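You operate a simulated robot arm through the tools that you are given. There is no shell and no other tool.

The job below is to be done with a simulated robot arm. You get a single attempt, and the scene is never put back.

Task
Measure the dark steel block and pick the spacer that makes 40 mm.
Fine: block and brass spacer in the green tray, caliper open again.

It is judged by the outcome, as a careful person would: the job done as asked, and still so three seconds after it is handed in. It fails if anything else is knocked over, pushed out of place, dropped, spilled or broken.

Robot
A 6-joint arm with a two-finger parallel gripper, fixed in place. Base frame: the origin is at the foot of the arm, x ahead of it, y to its left, z up; the work surface is at about z = 0.86. Lengths are in m, angles in degrees, forces in N, time in s.
With the tool pointing down near the work surface it reaches from about 0.26 to 0.68 m from the base axis. Its first joint turns from -66.0 to 66.0 degrees. Payload 2.9 kg.
The tool frame sits at the grasp point between the pads (the TCP): z along the fingers, y along the line on which they close. The tips reach 0.03 m beyond it. The gripper opens to 0.11 m. The fingers are 0.02 m wide and 0.01 m thick; the gripper's body (0.048 by 0.112 m) begins 0.055 m behind the TCP.
Orientation is that of the tool frame in the base frame, as a unit quaternion [x, y, z, w]. With the fingers straight down and closing along the base's y, the tool's x points along the base's -x, its y along +y and its z along -z.

Tools
- The arm moves only by the tool drive_tool. Its argument "motion" is text: rows parted by semicolons, each of 7 numbers parted by spaces: the finger opening in mm, from 0 to 110, then the shift along the tool's x, y, z in mm, then the turn, a rotation vector about the tool's x, y, z in degrees. In form: hand tx ty tz ax ay az; .... A call has 1 to 20 rows; each row shifts and turns the commanded pose from where the row before left it, along the tool's axes as they then stand. Rows are played at 5 a second. More than 0.05 m and 8.6 degrees between two rows, or a gripper value outside its range, and nothing of the call is played. A pose out of reach is approached as far as the arm can. The call stops where the force on the tool passes 50 N (or 10 N more than at its start, if that is more) or the arm is blocked; 0.2 s more then pass. The fingers move at their own pace (about 0.108 m/s each) and stop on an object; they squeeze with about 24 N. The grip force told is the motor's: it shows also when the fingers shut on nothing. Time passes only in rows, and 0.2 s behind the last, so rows that do not move let the fingers close. The reply holds the time, the measured pose of the TCP, the force on the tool along the base axes, the opening and the grip force, in the units named above and with some noise, with the torque about the TCP (base axes, N m) and any sound that the robot's microphone picked up, and new pictures: "pictures" is both (left out), scene, wrist or none.
- Cameras (640 x 400 px; columns grow to the right, rows downward): "scene" is fixed at [0.0578, 0.4176, 1.3889]; the picture's right is [-0.91, -0.41, 0.00], its down [-0.22, 0.48, -0.85] and it looks along [0.35, -0.78, -0.53] (base axes); focal length 362 px, centre (320, 200). "wrist" rides on the gripper at [0.072, 0.017, -0.103] in the tool frame; the picture's right is [-0.23, 0.97, 0.00], its down [-0.76, -0.18, -0.62] and it looks along [-0.61, -0.14, 0.78] (tool axes); focal length 222 px, centre (320, 200). There is no depth. A picture from a camera that has moved, and an enlarged one, comes with that camera's place and axes in the base frame and with its lens.
- inspect(camera, box): a new picture of the part [left, top, right, bottom] of that camera's present view, enlarged. It takes no simulated time.
- finish_job(): hands the job in; it is judged then, once.

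Nothing tells you positions but the pictures and the camera data. Unless the task says otherwise, let go and move clear before handing in.

The tools are called after ">>>" as name(argument=value, ...) on one line, values as JSON. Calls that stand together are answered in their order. drive_tool: Moves the arm, as the interface text tells. Its arguments: {"type":"object","properties":{"motion":{"type":"string"},"pictures":{"type":"string","enum":["both","scene","wrist","none"]}},"required":["motion"]} The other tools are called the same way: inspect (camera, box) takes an enlarged picture of a part of a camera's view; finish_job () hands the job in.

At the start:

```text
time: 0.0
position: [0.3932, -0.1902, 1.1686]
orientation: [0.0, 1.0, 0.0, 0.0]
ft_force: [0.4, 0.3, 0.9]
wrist_torque: [0.02, -0.03, -0.01]
width: 0.1101
finger_force: 0.0
```

scene: 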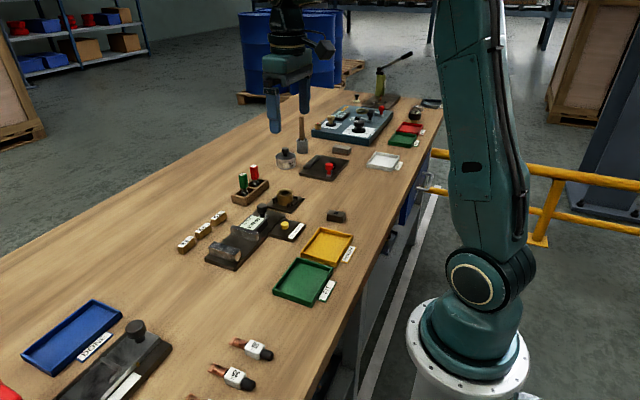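
wrist: 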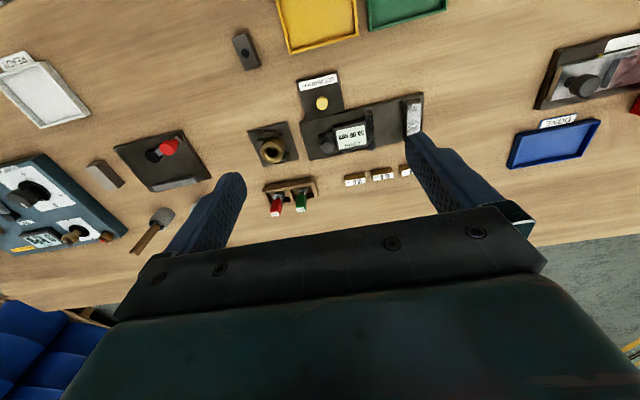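

I see a workbench with a caliper-like station in the middle, small spacers, trays in yellow, green, blue and white. I'll enlarge several parts before moving.

>>> inspect(camera="scene", box=[170, 160, 370, 310])

>>> inspect(camera="wrist", box=[220, 20, 460, 220])

>>> inspect(camera="scene", box=[270, 80, 450, 200])

>>> inspect(camera="scene", box=[0, 280, 290, 400])

```text
2.67 times, centred on (270, 235) of scene
camera zoom: at [0.0578, 0.4176, 1.3889], right [-0.91, -0.41, 0.0], down [-0.22, 0.48, -0.85], along [0.35, -0.78, -0.53], focal length 967 px, centre (453, 107)
```

zoom: 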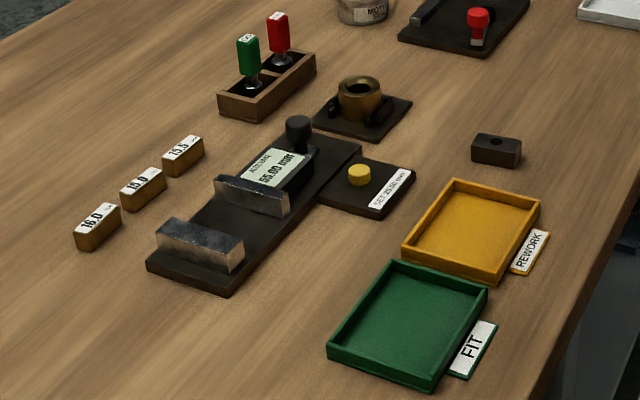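

```text
2.00 times, centred on (340, 120) of wrist
camera zoom: at [0.3207, -0.1753, 1.2727], right [0.23, 0.97, 0.0], down [0.76, -0.18, 0.62], along [0.61, -0.14, -0.78], focal length 444 px, centre (280, 360)
```

zoom: 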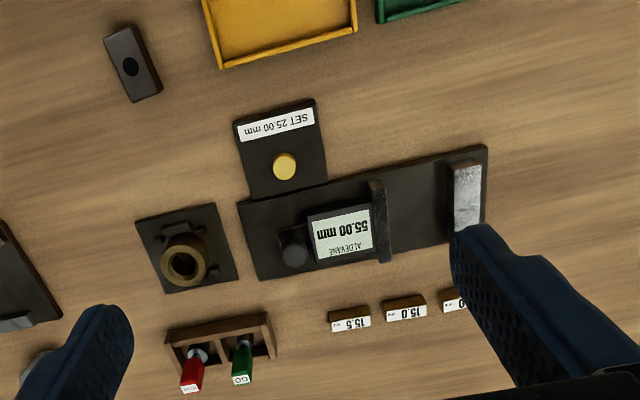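

```text
3.33 times, centred on (360, 140) of scene
camera zoom: at [0.0578, 0.4176, 1.3889], right [-0.91, -0.41, 0.0], down [-0.22, 0.48, -0.85], along [0.35, -0.78, -0.53], focal length 1208 px, centre (187, 400)
```

zoom: 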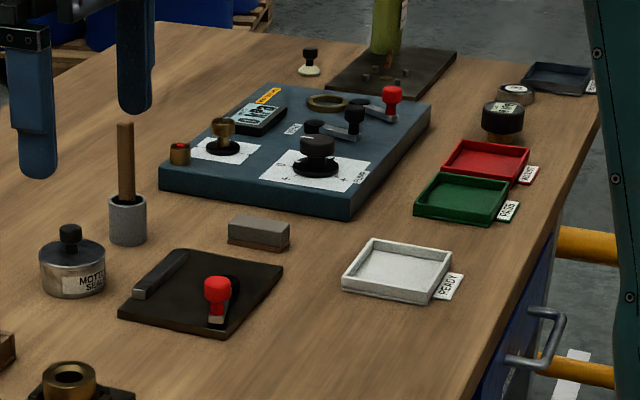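

```text
2.21 times, centred on (145, 340) of scene
camera zoom: at [0.0578, 0.4176, 1.3889], right [-0.91, -0.41, 0.0], down [-0.22, 0.48, -0.85], along [0.35, -0.78, -0.53], focal length 800 px, centre (706, -109)
```

zoom: 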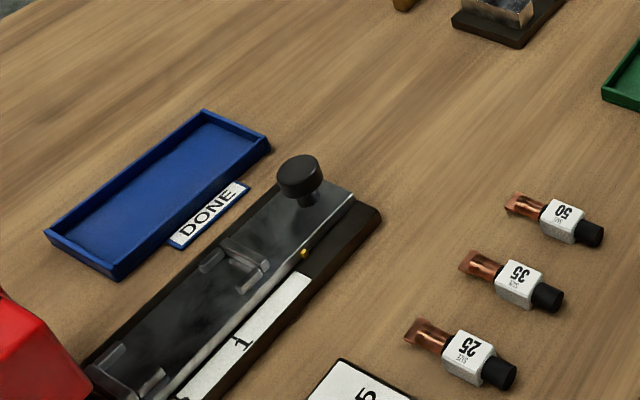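

The caliper reads 55.00 mm, with three brass spacers (15.5, 15.0, 16.0) beyond it, a plate reading "SET 25.00 mm" with a yellow disc beside it, and the dark steel block near the yellow REWORK tray at about (0.33, -0.29). Next I'll look closer at these details before moving.

>>> inspect(camera="scene", box=[200, 195, 310, 275])

>>> inspect(camera="wrist", box=[290, 60, 440, 170])

>>> inspect(camera="scene", box=[300, 200, 370, 245])

>>> inspect(camera="scene", box=[165, 200, 245, 260])

```text
5.00 times, centred on (255, 235) of scene
camera zoom: at [0.0578, 0.4176, 1.3889], right [-0.91, -0.41, 0.0], down [-0.22, 0.48, -0.85], along [0.35, -0.78, -0.53], focal length 1812 px, centre (645, 25)
```

zoom: 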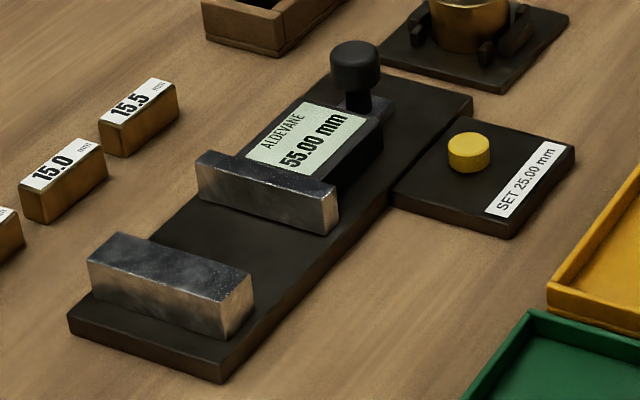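

```text
3.64 times, centred on (365, 115) of wrist
camera zoom: at [0.3207, -0.1753, 1.2727], right [0.23, 0.97, 0.0], down [0.76, -0.18, 0.62], along [0.61, -0.14, -0.78], focal length 808 px, centre (156, 509)
```

zoom: 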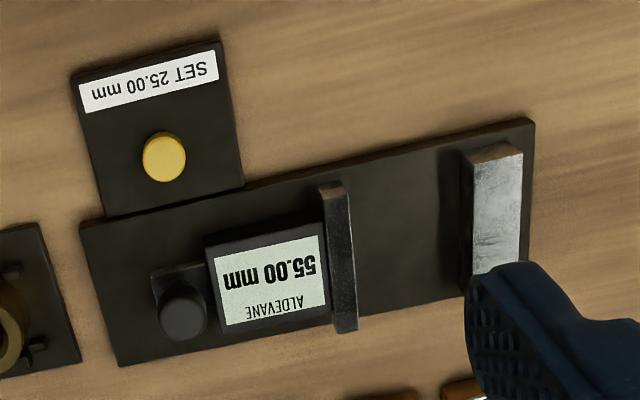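

```text
8.89 times, centred on (335, 222) of scene
camera zoom: at [0.0578, 0.4176, 1.3889], right [-0.91, -0.41, 0.0], down [-0.22, 0.48, -0.85], along [0.35, -0.78, -0.53], focal length 3222 px, centre (187, 0)
```

zoom: 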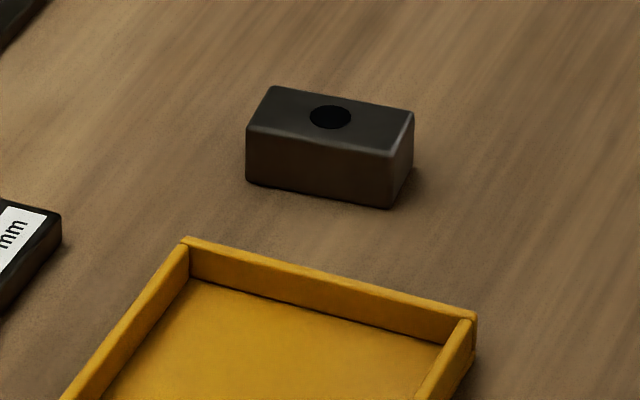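

```text
6.67 times, centred on (205, 230) of scene
camera zoom: at [0.0578, 0.4176, 1.3889], right [-0.91, -0.41, 0.0], down [-0.22, 0.48, -0.85], along [0.35, -0.78, -0.53], focal length 2416 px, centre (1087, 0)
```

zoom: 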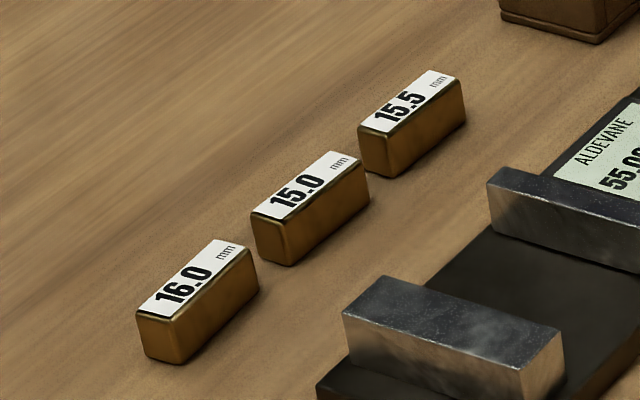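

The dark steel block is about 42 × 24 × 18 mm, with its short side nearly along base y. The caliper base spans about x 0.451–0.531 and y −0.244 to −0.027. I'll move above the caliper for a closer look at the knob, display and SET plate.

>>> drive_tool(motion="110 -12 10 -26 0 0 0; 110 -10 10 30 0 0 0; 110 -10 10 35 0 0 0; 110 -10 10 35 0 0 0; 110 -10 0 30 0 0 0; 110 0 0 0 0 0 0", pictures="both")

```text
time: 1.4
position: [0.4458, -0.1515, 1.0653]
orientation: [-0.001, 1.0, -0.001, 0.0]
ft_force: [-0.4, -0.7, 0.1]
wrist_torque: [-0.01, 0.0, -0.01]
width: 0.1099
finger_force: 0.0
camera wrist: at [0.3723, -0.135, 1.169], right [0.23, 0.97, 0.0], down [0.76, -0.18, 0.62], along [0.61, -0.14, -0.78], focal length 222 px, centre (320, 200)
```

scene: 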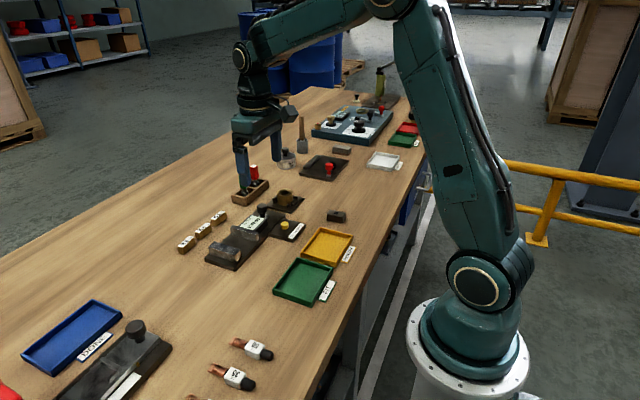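
wrist: 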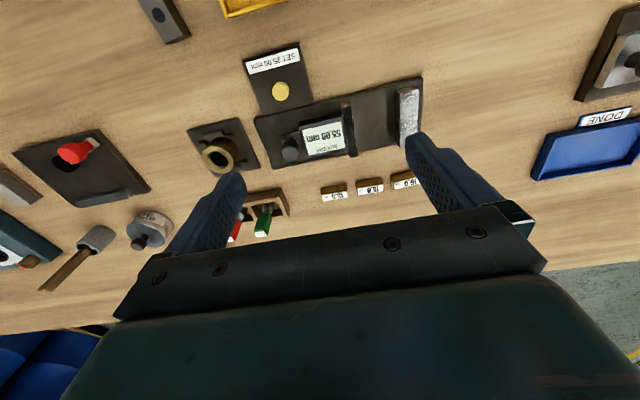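

The view is closer now, with the caliper centred above image middle. I'll enlarge the caliper, the SET plate and the trays.

>>> inspect(camera="wrist", box=[235, 30, 435, 170])

>>> inspect(camera="wrist", box=[240, 35, 360, 125])

>>> inspect(camera="wrist", box=[300, 155, 420, 215])

>>> inspect(camera="scene", box=[260, 215, 360, 315])

```text
2.86 times, centred on (335, 100) of wrist
camera zoom: at [0.3723, -0.135, 1.169], right [0.23, 0.97, 0.0], down [0.76, -0.18, 0.62], along [0.61, -0.14, -0.78], focal length 635 px, centre (277, 486)
```

zoom: 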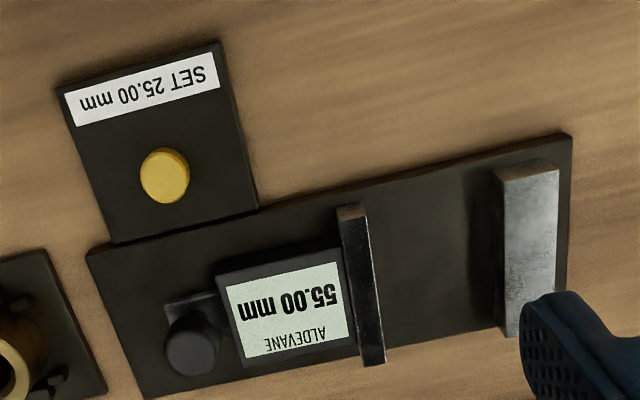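

```text
4.44 times, centred on (300, 80) of wrist
camera zoom: at [0.3723, -0.135, 1.169], right [0.23, 0.97, 0.0], down [0.76, -0.18, 0.62], along [0.61, -0.14, -0.78], focal length 987 px, centre (409, 733)
```

zoom: 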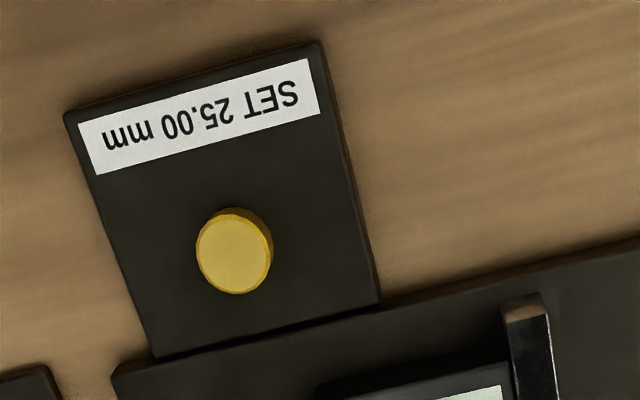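

```text
5.33 times, centred on (360, 185) of wrist
camera zoom: at [0.3723, -0.135, 1.169], right [0.23, 0.97, 0.0], down [0.76, -0.18, 0.62], along [0.61, -0.14, -0.78], focal length 1185 px, centre (107, 280)
```

zoom: 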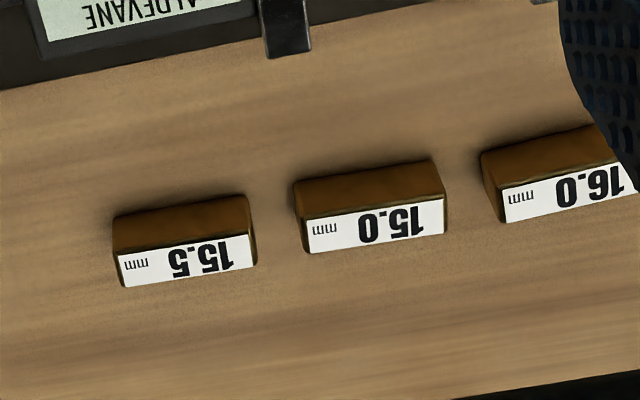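

```text
4.00 times, centred on (310, 265) of scene
camera zoom: at [0.0578, 0.4176, 1.3889], right [-0.91, -0.41, 0.0], down [-0.22, 0.48, -0.85], along [0.35, -0.78, -0.53], focal length 1450 px, centre (360, -60)
```

zoom: 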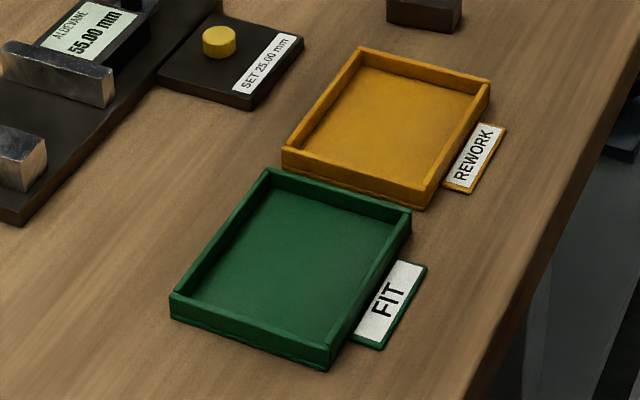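

The SET plate carries a ~20 mm yellow disc at about (0.425, −0.195); the knob sits at about (0.488, −0.198), top near z 0.916; the FIT tray spans x 0.257–0.341, y −0.096 to 0.007. I'll turn the gripper 90° so it closes along base x, which suits the knob, the block ends and the spacers.

>>> drive_tool(motion="110 0 0 0 0 0 8.2; 110 0 0 0 0 0 8.2; 110 0 0 0 0 0 8.2; 110 0 0 0 0 0 8.2; 110 0 0 0 0 0 8.2; 110 0 0 0 0 0 8.2; 110 0 0 0 0 0 8.2; 110 0 0 0 0 0 8.2; 110 0 0 0 0 0 8.2; 110 0 0 0 0 0 8.2; 110 0 0 0 0 0 8.0; 110 0 0 0 0 0 0", pictures="both")

```text
time: 4.0
position: [0.4447, -0.151, 1.0649]
orientation: [0.708, 0.706, -0.001, 0.0]
ft_force: [-0.3, 0.6, 0.2]
wrist_torque: [0.0, 0.02, 0.05]
width: 0.1099
finger_force: 0.1
camera wrist: at [0.4621, -0.0797, 1.1688], right [0.97, -0.23, 0.0], down [-0.18, -0.76, 0.62], along [-0.14, -0.61, -0.78], focal length 222 px, centre (320, 200)
```

scene: 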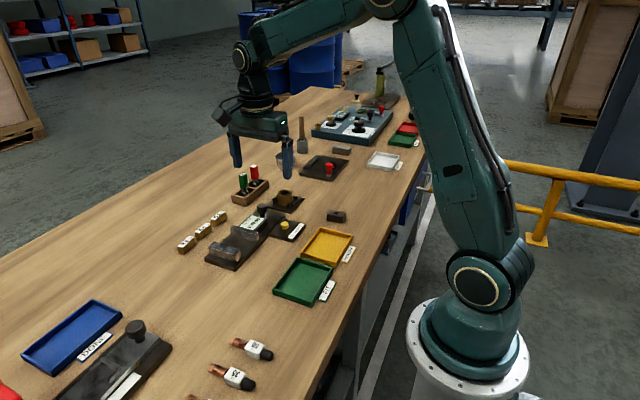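
wrist: 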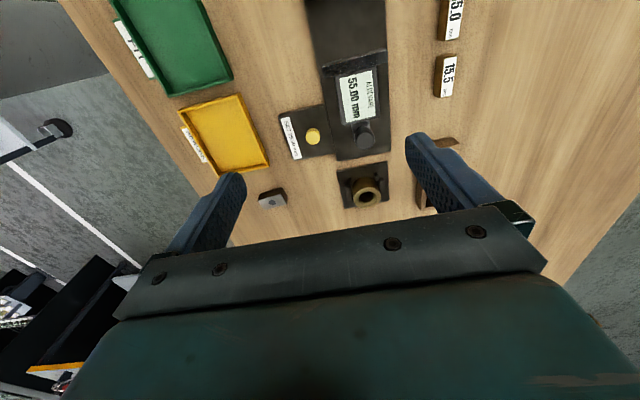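

The gripper now closes along base x and the wrist camera looks toward −y, with the display and knob in view. I'll move above the knob and look before descending.

>>> drive_tool(motion="60 -24 21 20 0 0 0; 60 -23 22 25 0 0 0; 60 0 0 0 0 0 0", pictures="both")

>>> inspect(camera="wrist", box=[220, 0, 440, 220])

>>> inspect(camera="scene", box=[200, 150, 320, 240])

```text
time: 4.8
position: [0.4891, -0.1968, 1.0187]
orientation: [0.707, 0.707, 0.0, 0.0]
ft_force: [-0.2, 0.2, 0.5]
wrist_torque: [0.02, -0.02, 0.01]
width: 0.06
finger_force: 0.1
camera wrist: at [0.5055, -0.1265, 1.1231], right [0.97, -0.23, 0.0], down [-0.18, -0.76, 0.62], along [-0.14, -0.61, -0.78], focal length 222 px, centre (320, 200)
```

scene: 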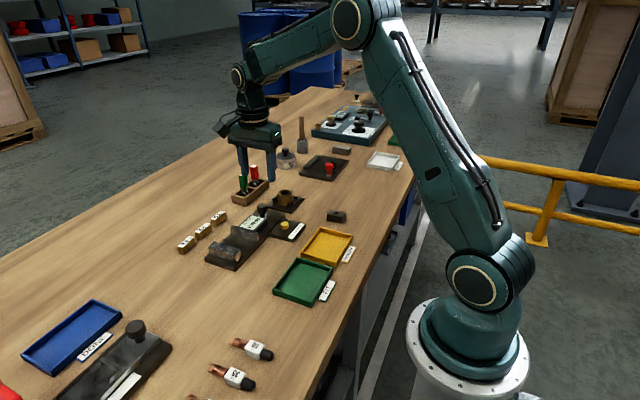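
wrist: 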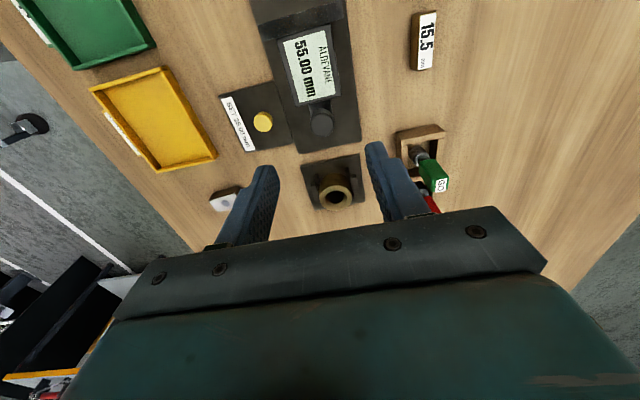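

```text
1.82 times, centred on (330, 110) of wrist
camera zoom: at [0.5055, -0.1265, 1.1231], right [0.97, -0.23, 0.0], down [-0.18, -0.76, 0.62], along [-0.14, -0.61, -0.78], focal length 404 px, centre (302, 364)
```

zoom: 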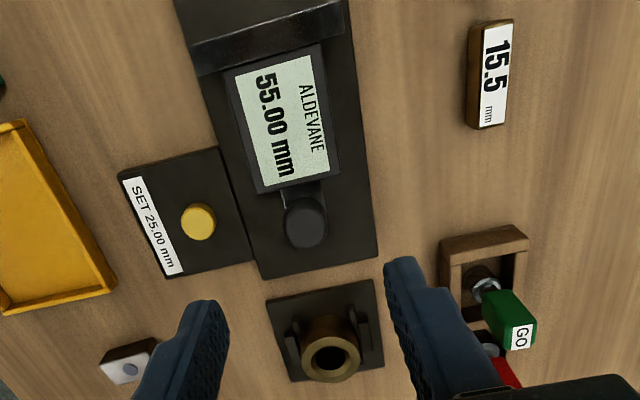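

```text
4.44 times, centred on (260, 195) of scene
camera zoom: at [0.0578, 0.4176, 1.3889], right [-0.91, -0.41, 0.0], down [-0.22, 0.48, -0.85], along [0.35, -0.78, -0.53], focal length 1611 px, centre (587, 222)
```

zoom: 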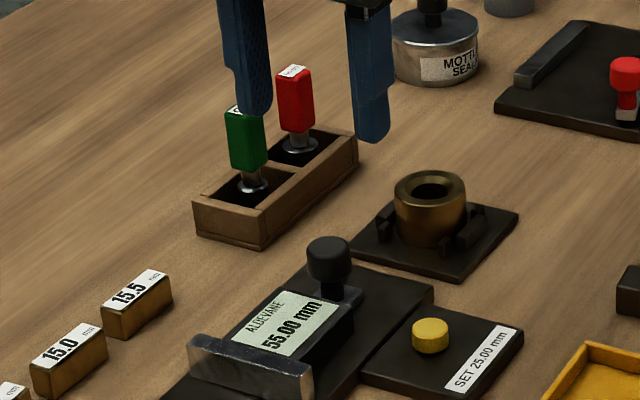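

The knob is at about (0.491, −0.198) and nothing near it stands in the fingers' path. I'll descend with fingers open 60 mm to straddle the knob head.

>>> drive_tool(motion="60 -1 2.5 30 0 0 0; 60 0 0 30 0 0 0; 60 0 0 20 0 0 0; 60 0 0 12 0 0 0; 60 0 0 0 0 0 0", pictures="both")

>>> inspect(camera="scene", box=[200, 150, 320, 240])

>>> inspect(camera="wrist", box=[200, 0, 440, 220])

```text
time: 6.0
position: [0.4912, -0.1989, 0.9279]
orientation: [0.707, 0.707, 0.0, 0.0]
ft_force: [0.5, 0.2, -0.4]
wrist_torque: [-0.01, -0.01, 0.0]
width: 0.0601
finger_force: 0.0
camera wrist: at [0.5072, -0.1278, 1.0309], right [0.97, -0.23, 0.0], down [-0.18, -0.76, 0.62], along [-0.14, -0.61, -0.78], focal length 222 px, centre (320, 200)
```

scene: 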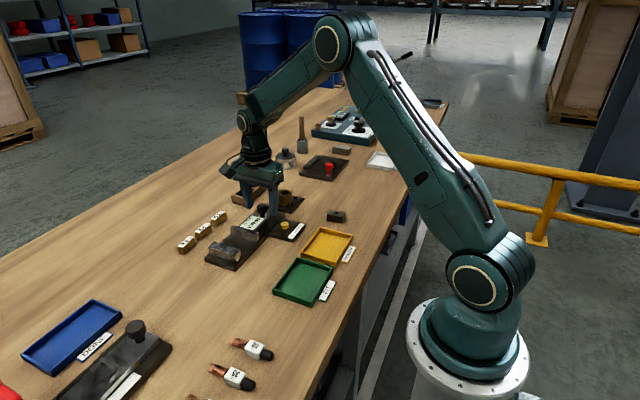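
wrist: 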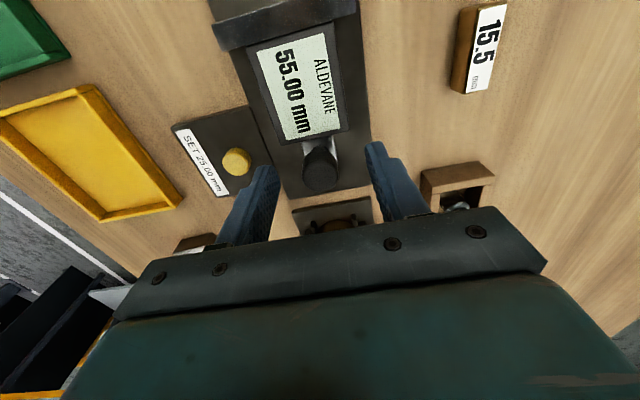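

```text
4.44 times, centred on (260, 195) of scene
camera zoom: at [0.0578, 0.4176, 1.3889], right [-0.91, -0.41, 0.0], down [-0.22, 0.48, -0.85], along [0.35, -0.78, -0.53], focal length 1611 px, centre (587, 222)
```

zoom: 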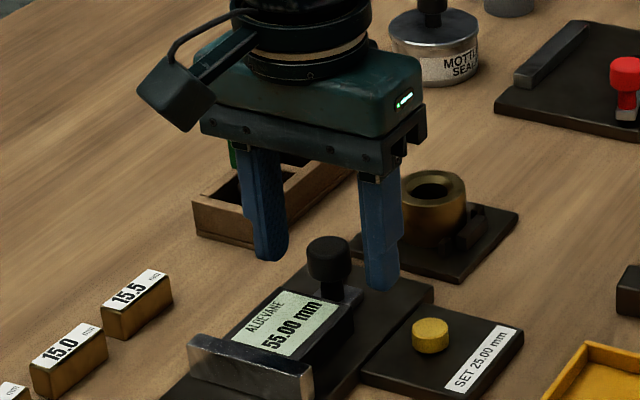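

```text
1.82 times, centred on (320, 110) of wrist
camera zoom: at [0.5072, -0.1278, 1.0309], right [0.97, -0.23, 0.0], down [-0.18, -0.76, 0.62], along [-0.14, -0.61, -0.78], focal length 404 px, centre (320, 364)
```

zoom: 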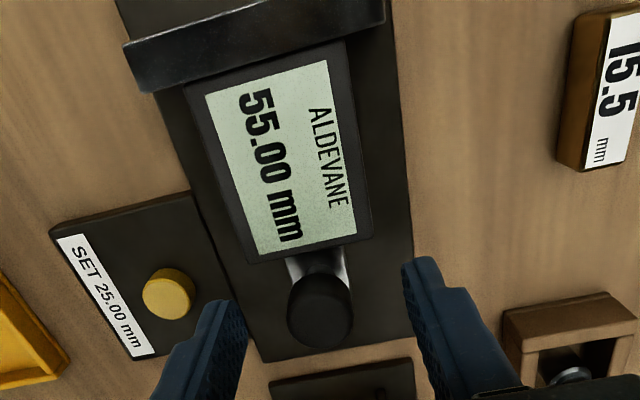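

The knob head sits between the fingers, tips at about mid-head. I'll go 3 mm lower, grip, and slide the carriage toward +y a short way to see how it moves and what the display does.

>>> drive_tool(motion="60 0 0 3 0 0 0; 15 0 0 0 0 0 0; 15 0 0 0 0 0 0; 15 3 0 0 0 0 0; 15 3 0 0 0 0 0; 15 4 0 0 0 0 0; 15 0 0 0 0 0 0", pictures="both")

>>> inspect(camera="scene", box=[200, 170, 320, 260])

>>> inspect(camera="wrist", box=[200, 0, 440, 220])

```text
time: 7.6
position: [0.4887, -0.1892, 0.925]
orientation: [0.708, 0.706, -0.001, -0.001]
ft_force: [-10.6, -0.4, 0.5]
wrist_torque: [-0.36, 0.21, -0.1]
width: 0.0227
finger_force: 44.8
camera wrist: at [0.5072, -0.1179, 1.0282], right [0.97, -0.23, 0.0], down [-0.18, -0.76, 0.62], along [-0.14, -0.61, -0.78], focal length 222 px, centre (320, 200)
```

scene: 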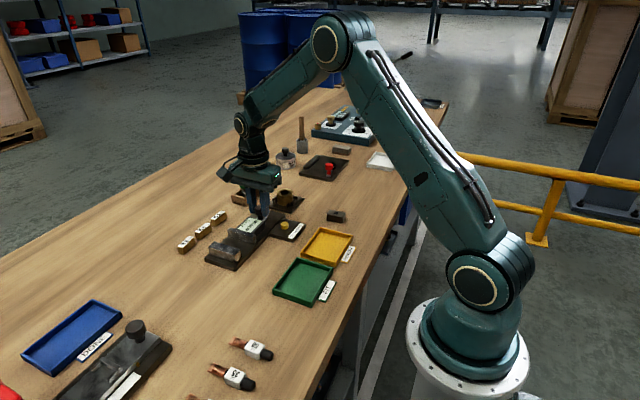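
wrist: 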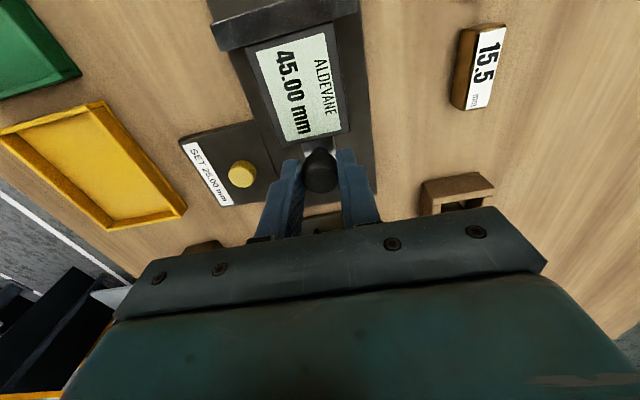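

```text
4.44 times, centred on (260, 215) of scene
camera zoom: at [0.0575, 0.4176, 1.3889], right [-0.91, -0.41, 0.0], down [-0.22, 0.48, -0.85], along [0.35, -0.78, -0.53], focal length 1611 px, centre (587, 133)
```

zoom: 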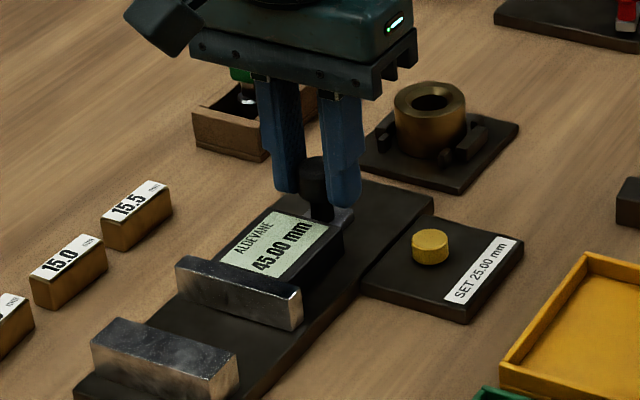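

```text
1.82 times, centred on (320, 110) of wrist
camera zoom: at [0.5072, -0.1179, 1.0282], right [0.97, -0.23, 0.0], down [-0.18, -0.76, 0.62], along [-0.14, -0.61, -0.78], focal length 404 px, centre (320, 364)
```

zoom: 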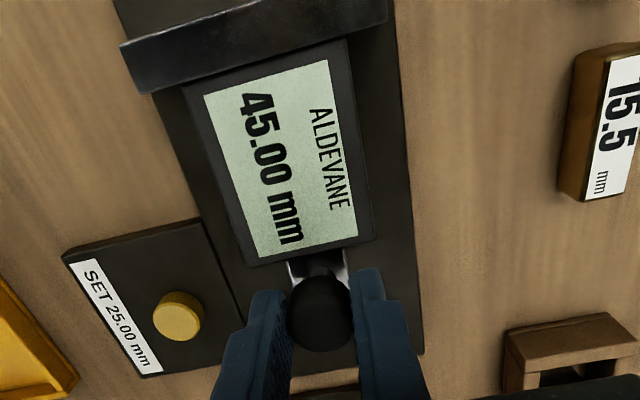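

The carriage slides freely 1:1 and reads 45.00 after 10 mm; I'm about 2 mm off-centre in x and will correct that. Next I'll close the empty jaws to check the caliper's zero.

>>> drive_tool(motion="15 0 -2.2 0 0 0 0; 15 8 0 0 0 0 0; 15 8 0 0 0 0 0; 15 8 0 0 0 0 0; 15 8 0 0 0 0 0; 15 6 0 0 0 0 0; 15 3 0 0 0 0 0; 15 0 0 0 0 0 0", pictures="both")

>>> inspect(camera="scene", box=[190, 190, 310, 280])

>>> inspect(camera="wrist", box=[200, 0, 440, 220])

```text
time: 9.4
position: [0.4907, -0.1479, 0.9257]
orientation: [0.707, 0.707, 0.001, 0.001]
ft_force: [18.9, -0.3, -16.0]
wrist_torque: [0.12, -0.23, 0.03]
width: 0.0227
finger_force: 44.4
camera wrist: at [0.5064, -0.0767, 1.0283], right [0.97, -0.23, 0.0], down [-0.18, -0.76, 0.62], along [-0.14, -0.61, -0.78], focal length 222 px, centre (320, 200)
```

scene: 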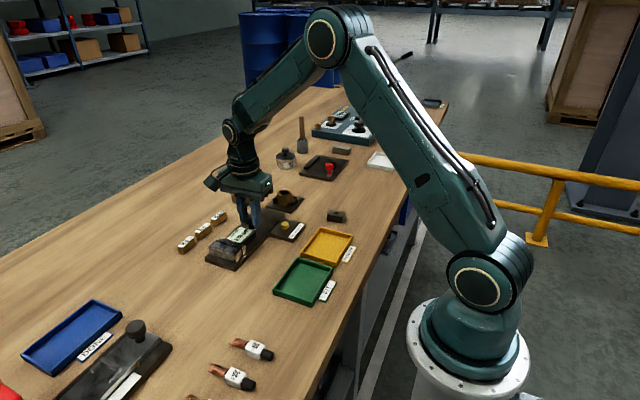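
wrist: 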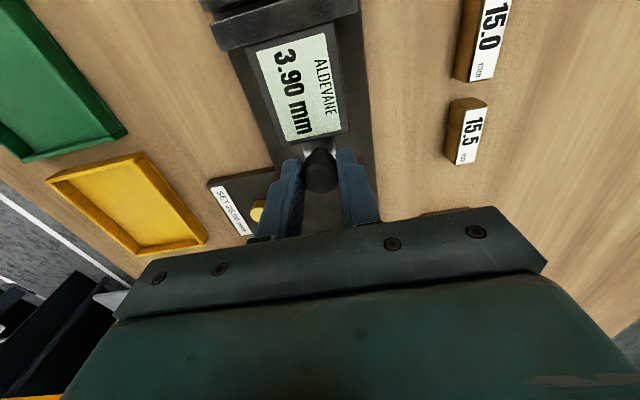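

```text
4.44 times, centred on (250, 235) of scene
camera zoom: at [0.0585, 0.4175, 1.3889], right [-0.91, -0.41, 0.0], down [-0.22, 0.48, -0.85], along [0.35, -0.78, -0.53], focal length 1611 px, centre (631, 44)
```

zoom: 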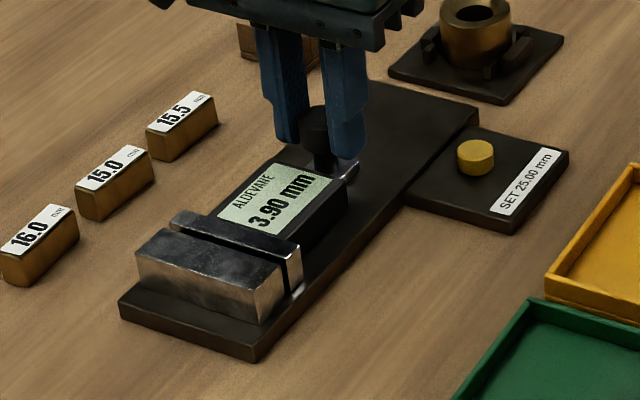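

```text
1.82 times, centred on (320, 110) of wrist
camera zoom: at [0.5064, -0.0767, 1.0283], right [0.97, -0.23, 0.0], down [-0.18, -0.76, 0.62], along [-0.14, -0.61, -0.78], focal length 404 px, centre (320, 364)
```

zoom: 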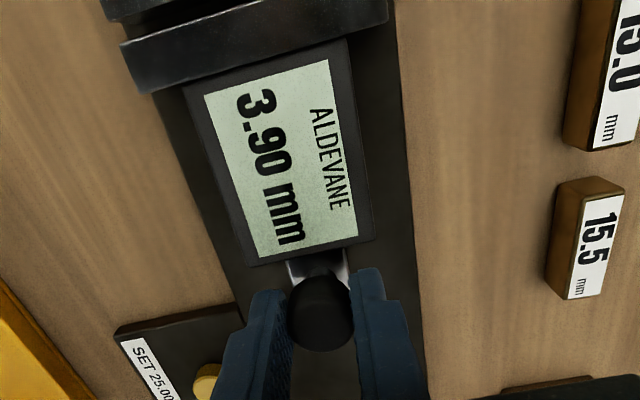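

The reading is 3.90 mm with a small visible gap left. I'll recentre slightly in x and close the last few millimetres in fine steps.

>>> drive_tool(motion="15 0 1.2 0 0 0 0; 15 1 0 0 0 0 0; 15 1 0 0 0 0 0; 15 1 0 0 0 0 0; 15 0.5 0 0 0 0 0; 15 0.5 0 0 0 0 0; 15 0.5 0 0 0 0 0; 15 0 0 0 0 0 0", pictures="none")

>>> inspect(camera="scene", box=[200, 200, 290, 270])

>>> inspect(camera="wrist", box=[200, 0, 440, 220])

```text
time: 11.2
position: [0.4895, -0.1455, 0.9247]
orientation: [0.707, 0.707, 0.0, -0.001]
ft_force: [9.7, -5.9, -11.3]
wrist_torque: [0.35, -0.21, 0.04]
width: 0.023
finger_force: 44.9
```

```text
5.71 times, centred on (245, 235) of scene
camera zoom: at [0.0583, 0.4174, 1.389], right [-0.91, -0.41, 0.0], down [-0.22, 0.48, -0.85], along [0.35, -0.78, -0.53], focal length 2071 px, centre (749, 0)
```

zoom: 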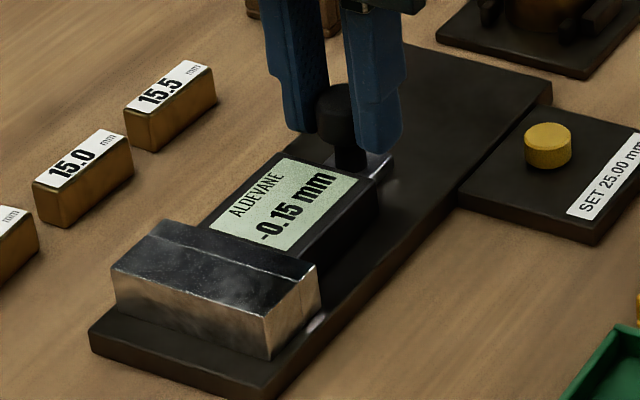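

```text
1.82 times, centred on (320, 110) of wrist
camera zoom: at [0.5069, -0.0727, 1.0284], right [0.97, -0.23, 0.0], down [-0.18, -0.76, 0.62], along [-0.14, -0.61, -0.78], focal length 404 px, centre (320, 364)
```

zoom: 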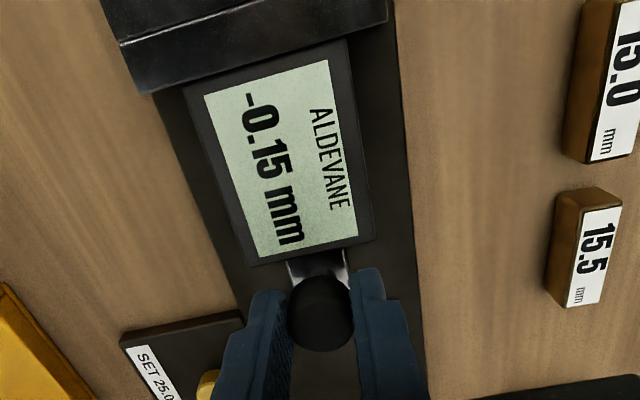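

The display shows −0.15 mm with a slight contact force of about 6 N. I'll press a little further to see where the closed reading settles.

>>> drive_tool(motion="15 0.5 0 0 0 0 0; 15 0.5 0 0 0 0 0; 15 0 0 0 0 0 0", pictures="none")

>>> inspect(camera="scene", box=[200, 200, 290, 270])

>>> inspect(camera="wrist", box=[200, 0, 440, 220])

```text
time: 12.0
position: [0.4899, -0.1437, 0.9248]
orientation: [0.708, 0.706, -0.001, 0.001]
ft_force: [8.4, -14.9, -12.4]
wrist_torque: [0.4, -0.18, 0.05]
width: 0.0229
finger_force: 44.4
```

```text
5.71 times, centred on (245, 235) of scene
camera zoom: at [0.0583, 0.4171, 1.3891], right [-0.91, -0.41, 0.0], down [-0.22, 0.48, -0.85], along [0.35, -0.78, -0.53], focal length 2071 px, centre (749, 0)
```

zoom: 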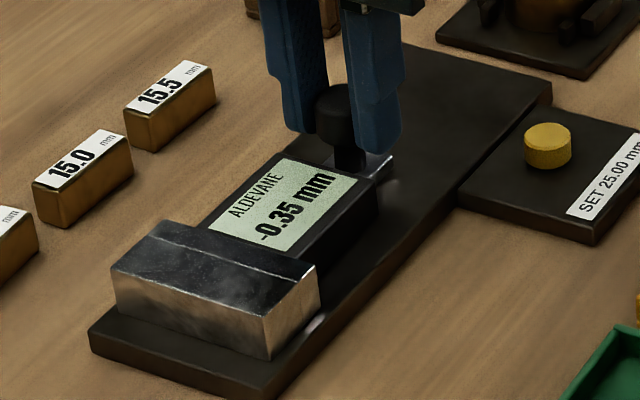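

```text
1.82 times, centred on (320, 110) of wrist
camera zoom: at [0.507, -0.0723, 1.0283], right [0.97, -0.23, 0.0], down [-0.18, -0.76, 0.62], along [-0.14, -0.61, -0.78], focal length 404 px, centre (320, 364)
```

zoom: 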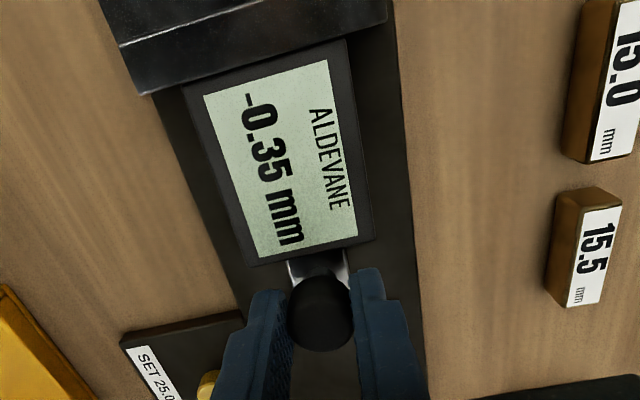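

Closed reading is about −0.35 mm under 15 N and −0.15 under 6 N, so it extrapolates to roughly zero unloaded. I'll let go of the knob to read the unloaded closed value.

>>> drive_tool(motion="15 -1 0 0 0 0 0; 40 0 0 0 0 0 0; 40 0 0 0 0 0 0; 40 0 0 0 0 0 0", pictures="none")

>>> inspect(camera="wrist", box=[200, 0, 440, 220])

>>> inspect(camera="scene", box=[200, 200, 290, 270])

```text
time: 13.0
position: [0.4901, -0.1426, 0.9246]
orientation: [0.707, 0.707, 0.0, 0.001]
ft_force: [-0.2, -0.3, 0.9]
wrist_torque: [0.0, -0.04, 0.0]
width: 0.0401
finger_force: 0.1
```

```text
1.82 times, centred on (320, 110) of wrist
camera zoom: at [0.5066, -0.072, 1.0286], right [0.97, -0.23, 0.0], down [-0.18, -0.76, 0.62], along [-0.14, -0.61, -0.78], focal length 404 px, centre (320, 364)
```

zoom: 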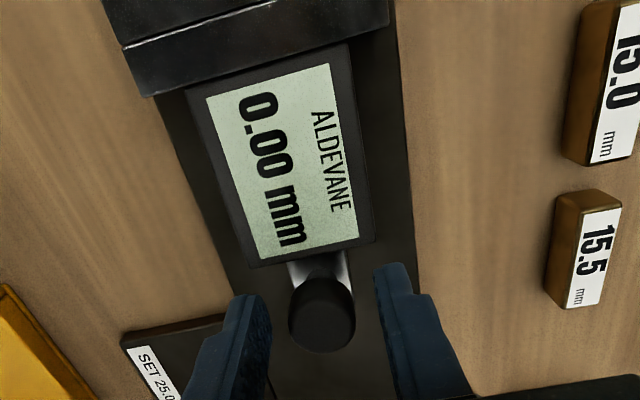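

```text
5.71 times, centred on (245, 235) of scene
camera zoom: at [0.0578, 0.4176, 1.3889], right [-0.91, -0.41, 0.0], down [-0.22, 0.48, -0.85], along [0.35, -0.78, -0.53], focal length 2071 px, centre (749, 0)
```

zoom: 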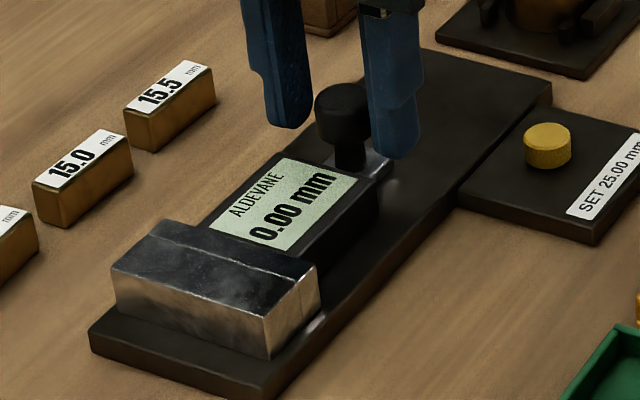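

The unloaded closed reading is 0.00, so the caliper's zero is sound and the scale tracked the arm 1:1. I'll now reopen it by about 55 mm.

>>> drive_tool(motion="15 0 0 0 0 0 0; 15 0 0 0 0 0 0; 15 -7 0 0 0 0 0; 15 -8 0 0 0 0 0; 15 -8 0 0 0 0 0; 15 -8 0 0 0 0 0; 15 -8 0 0 0 0 0; 15 -8 0 0 0 0 0; 15 -7 0 0 0 0 0; 15 -0.7 0 0 0 0 0; 15 0 0 0 0 0 0", pictures="none")

>>> inspect(camera="wrist", box=[200, 0, 440, 220])

>>> inspect(camera="scene", box=[200, 180, 310, 270])

```text
time: 15.4
position: [0.4891, -0.1974, 0.9254]
orientation: [0.707, 0.707, 0.001, -0.001]
ft_force: [4.3, -0.6, 1.5]
wrist_torque: [0.28, -0.07, 0.05]
width: 0.0229
finger_force: 45.3
```

```text
1.82 times, centred on (320, 110) of wrist
camera zoom: at [0.5067, -0.1268, 1.0286], right [0.97, -0.23, 0.0], down [-0.18, -0.76, 0.62], along [-0.14, -0.61, -0.78], focal length 404 px, centre (320, 364)
```

zoom: 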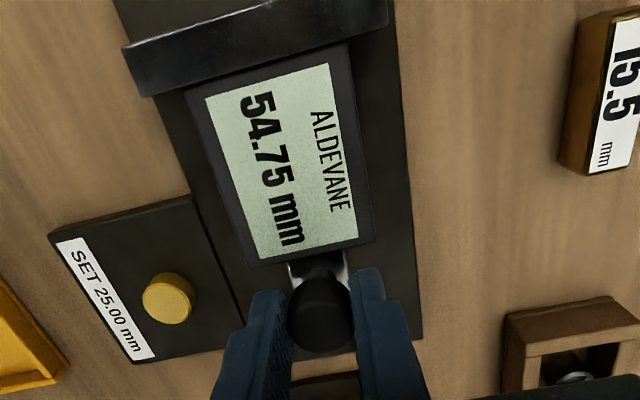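

```text
4.44 times, centred on (255, 225) of scene
camera zoom: at [0.0579, 0.4176, 1.3889], right [-0.91, -0.41, 0.0], down [-0.22, 0.48, -0.85], along [0.35, -0.78, -0.53], focal length 1611 px, centre (609, 89)
```

zoom: 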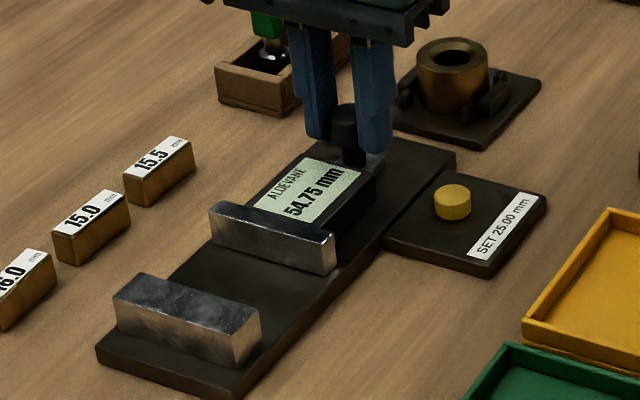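

Caliper is open at 54.75 mm. I'll release the knob, rise, and go over to the dark steel block for a closer look.

>>> drive_tool(motion="50 0 0 0 0 0 0; 50 0 0 0 0 0 0; 50 0 0 -40 0 0 0; 50 0 0 -46 0 0 0; 80 -22 -40 0 0 0 0; 80 -22 -40 0 0 0 0; 80 -22 -40 0 0 0 0; 80 -22 -40 0 0 0 0; 80 0 0 0 0 0 0", pictures="both")

>>> inspect(camera="wrist", box=[220, 0, 440, 200])

>>> inspect(camera="scene", box=[200, 180, 310, 270])

```text
time: 17.4
position: [0.3298, -0.2856, 1.0104]
orientation: [0.707, 0.707, -0.001, 0.0]
ft_force: [0.2, -0.3, 0.1]
wrist_torque: [-0.03, -0.01, -0.01]
width: 0.0799
finger_force: 0.1
camera wrist: at [0.3463, -0.2147, 1.1142], right [0.97, -0.23, 0.0], down [-0.18, -0.76, 0.62], along [-0.14, -0.61, -0.78], focal length 222 px, centre (320, 200)
```

scene: 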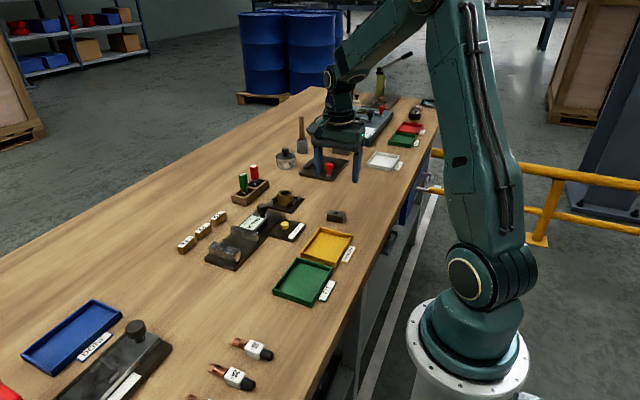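
wrist: 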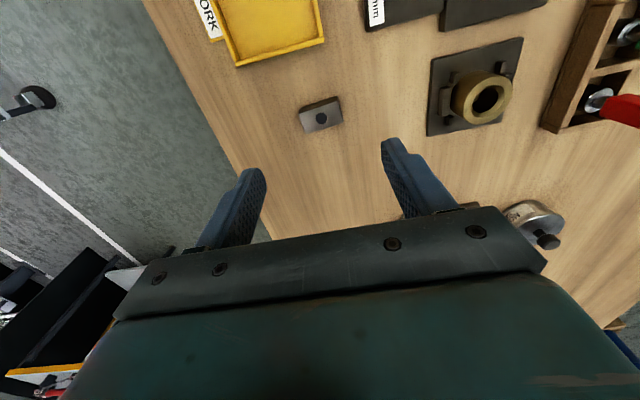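

```text
2.00 times, centred on (330, 100) of wrist
camera zoom: at [0.3463, -0.2147, 1.1142], right [0.97, -0.23, 0.0], down [-0.18, -0.76, 0.62], along [-0.14, -0.61, -0.78], focal length 444 px, centre (300, 400)
```

zoom: 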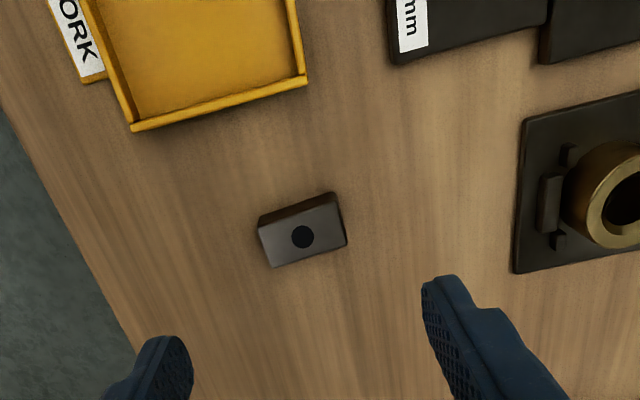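

```text
4.44 times, centred on (255, 225) of scene
camera zoom: at [0.0578, 0.4176, 1.3889], right [-0.91, -0.41, 0.0], down [-0.22, 0.48, -0.85], along [0.35, -0.78, -0.53], focal length 1611 px, centre (609, 89)
```

zoom: 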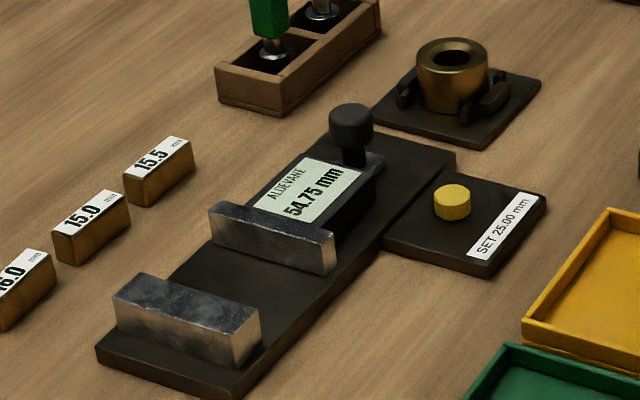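

The block is in clear view at about (0.3305, −0.292). I'll enlarge it to get its angle and edges precisely.

>>> inspect(camera="wrist", box=[290, 85, 360, 140])

>>> inspect(camera="scene", box=[310, 200, 370, 240])

```text
7.27 times, centred on (325, 112) of wrist
camera zoom: at [0.3463, -0.2147, 1.1142], right [0.97, -0.23, 0.0], down [-0.18, -0.76, 0.62], along [-0.14, -0.61, -0.78], focal length 1615 px, centre (284, 836)
```

zoom: 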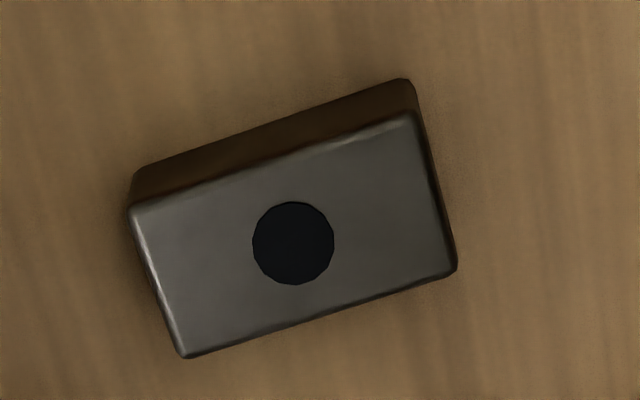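

```text
10.00 times, centred on (340, 220) of scene
camera zoom: at [0.0578, 0.4176, 1.3889], right [-0.91, -0.41, 0.0], down [-0.22, 0.48, -0.85], along [0.35, -0.78, -0.53], focal length 3625 px, centre (120, 0)
```

zoom: 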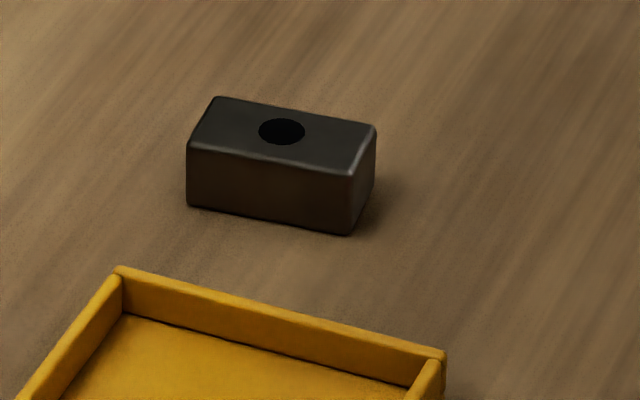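

The block measures about 42 × 23.5 × 20 mm, centred at (0.331, −0.292), turned about 4.6° anticlockwise. I'll align the gripper to that, descend over its ends and stop just above the table.

>>> drive_tool(motion="64 -6.5 0.9 0 0 0 0; 64 0 0 30 0 0 -4.6; 64 0 0 35 0 0 0; 64 0 0 30 0 0 0; 64 0 0 15 0 0 0; 64 0 0 4 0 0 0; 64 0 0 0 0 0 0", pictures="both")

>>> inspect(camera="scene", box=[300, 170, 380, 240])

>>> inspect(camera="wrist", box=[220, 80, 440, 240])

```text
time: 19.0
position: [0.3305, -0.2928, 0.8973]
orientation: [0.679, 0.734, 0.0, 0.001]
ft_force: [0.1, 0.4, 0.1]
wrist_torque: [0.0, 0.03, 0.0]
width: 0.064
finger_force: 0.1
camera wrist: at [0.3417, -0.2208, 1.0007], right [0.99, -0.15, 0.0], down [-0.12, -0.77, 0.62], along [-0.09, -0.62, -0.78], focal length 222 px, centre (320, 200)
```

scene: 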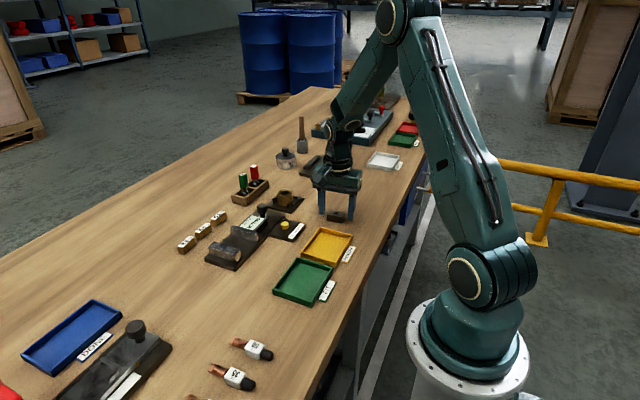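
wrist: 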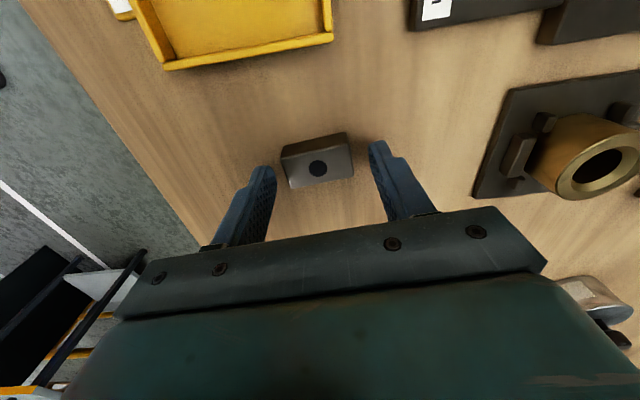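

```text
5.71 times, centred on (340, 205) of scene
camera zoom: at [0.0578, 0.4176, 1.3889], right [-0.91, -0.41, 0.0], down [-0.22, 0.48, -0.85], along [0.35, -0.78, -0.53], focal length 2071 px, centre (206, 171)
```

zoom: 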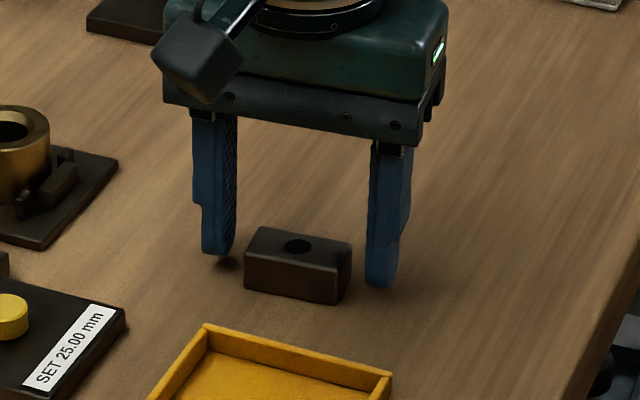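

```text
2.50 times, centred on (330, 160) of wrist
camera zoom: at [0.3417, -0.2208, 1.0007], right [0.99, -0.15, 0.0], down [-0.12, -0.77, 0.62], along [-0.09, -0.62, -0.78], focal length 555 px, centre (295, 300)
```

zoom: 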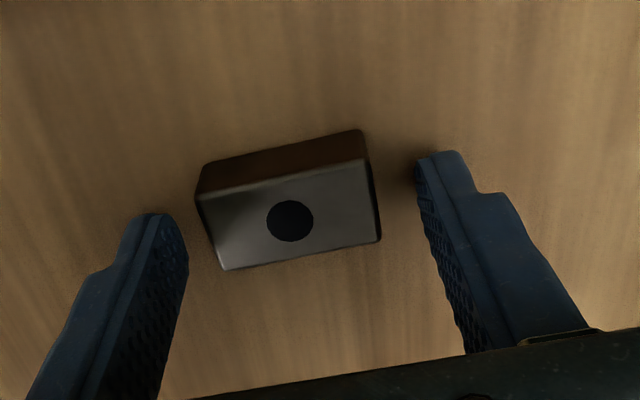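

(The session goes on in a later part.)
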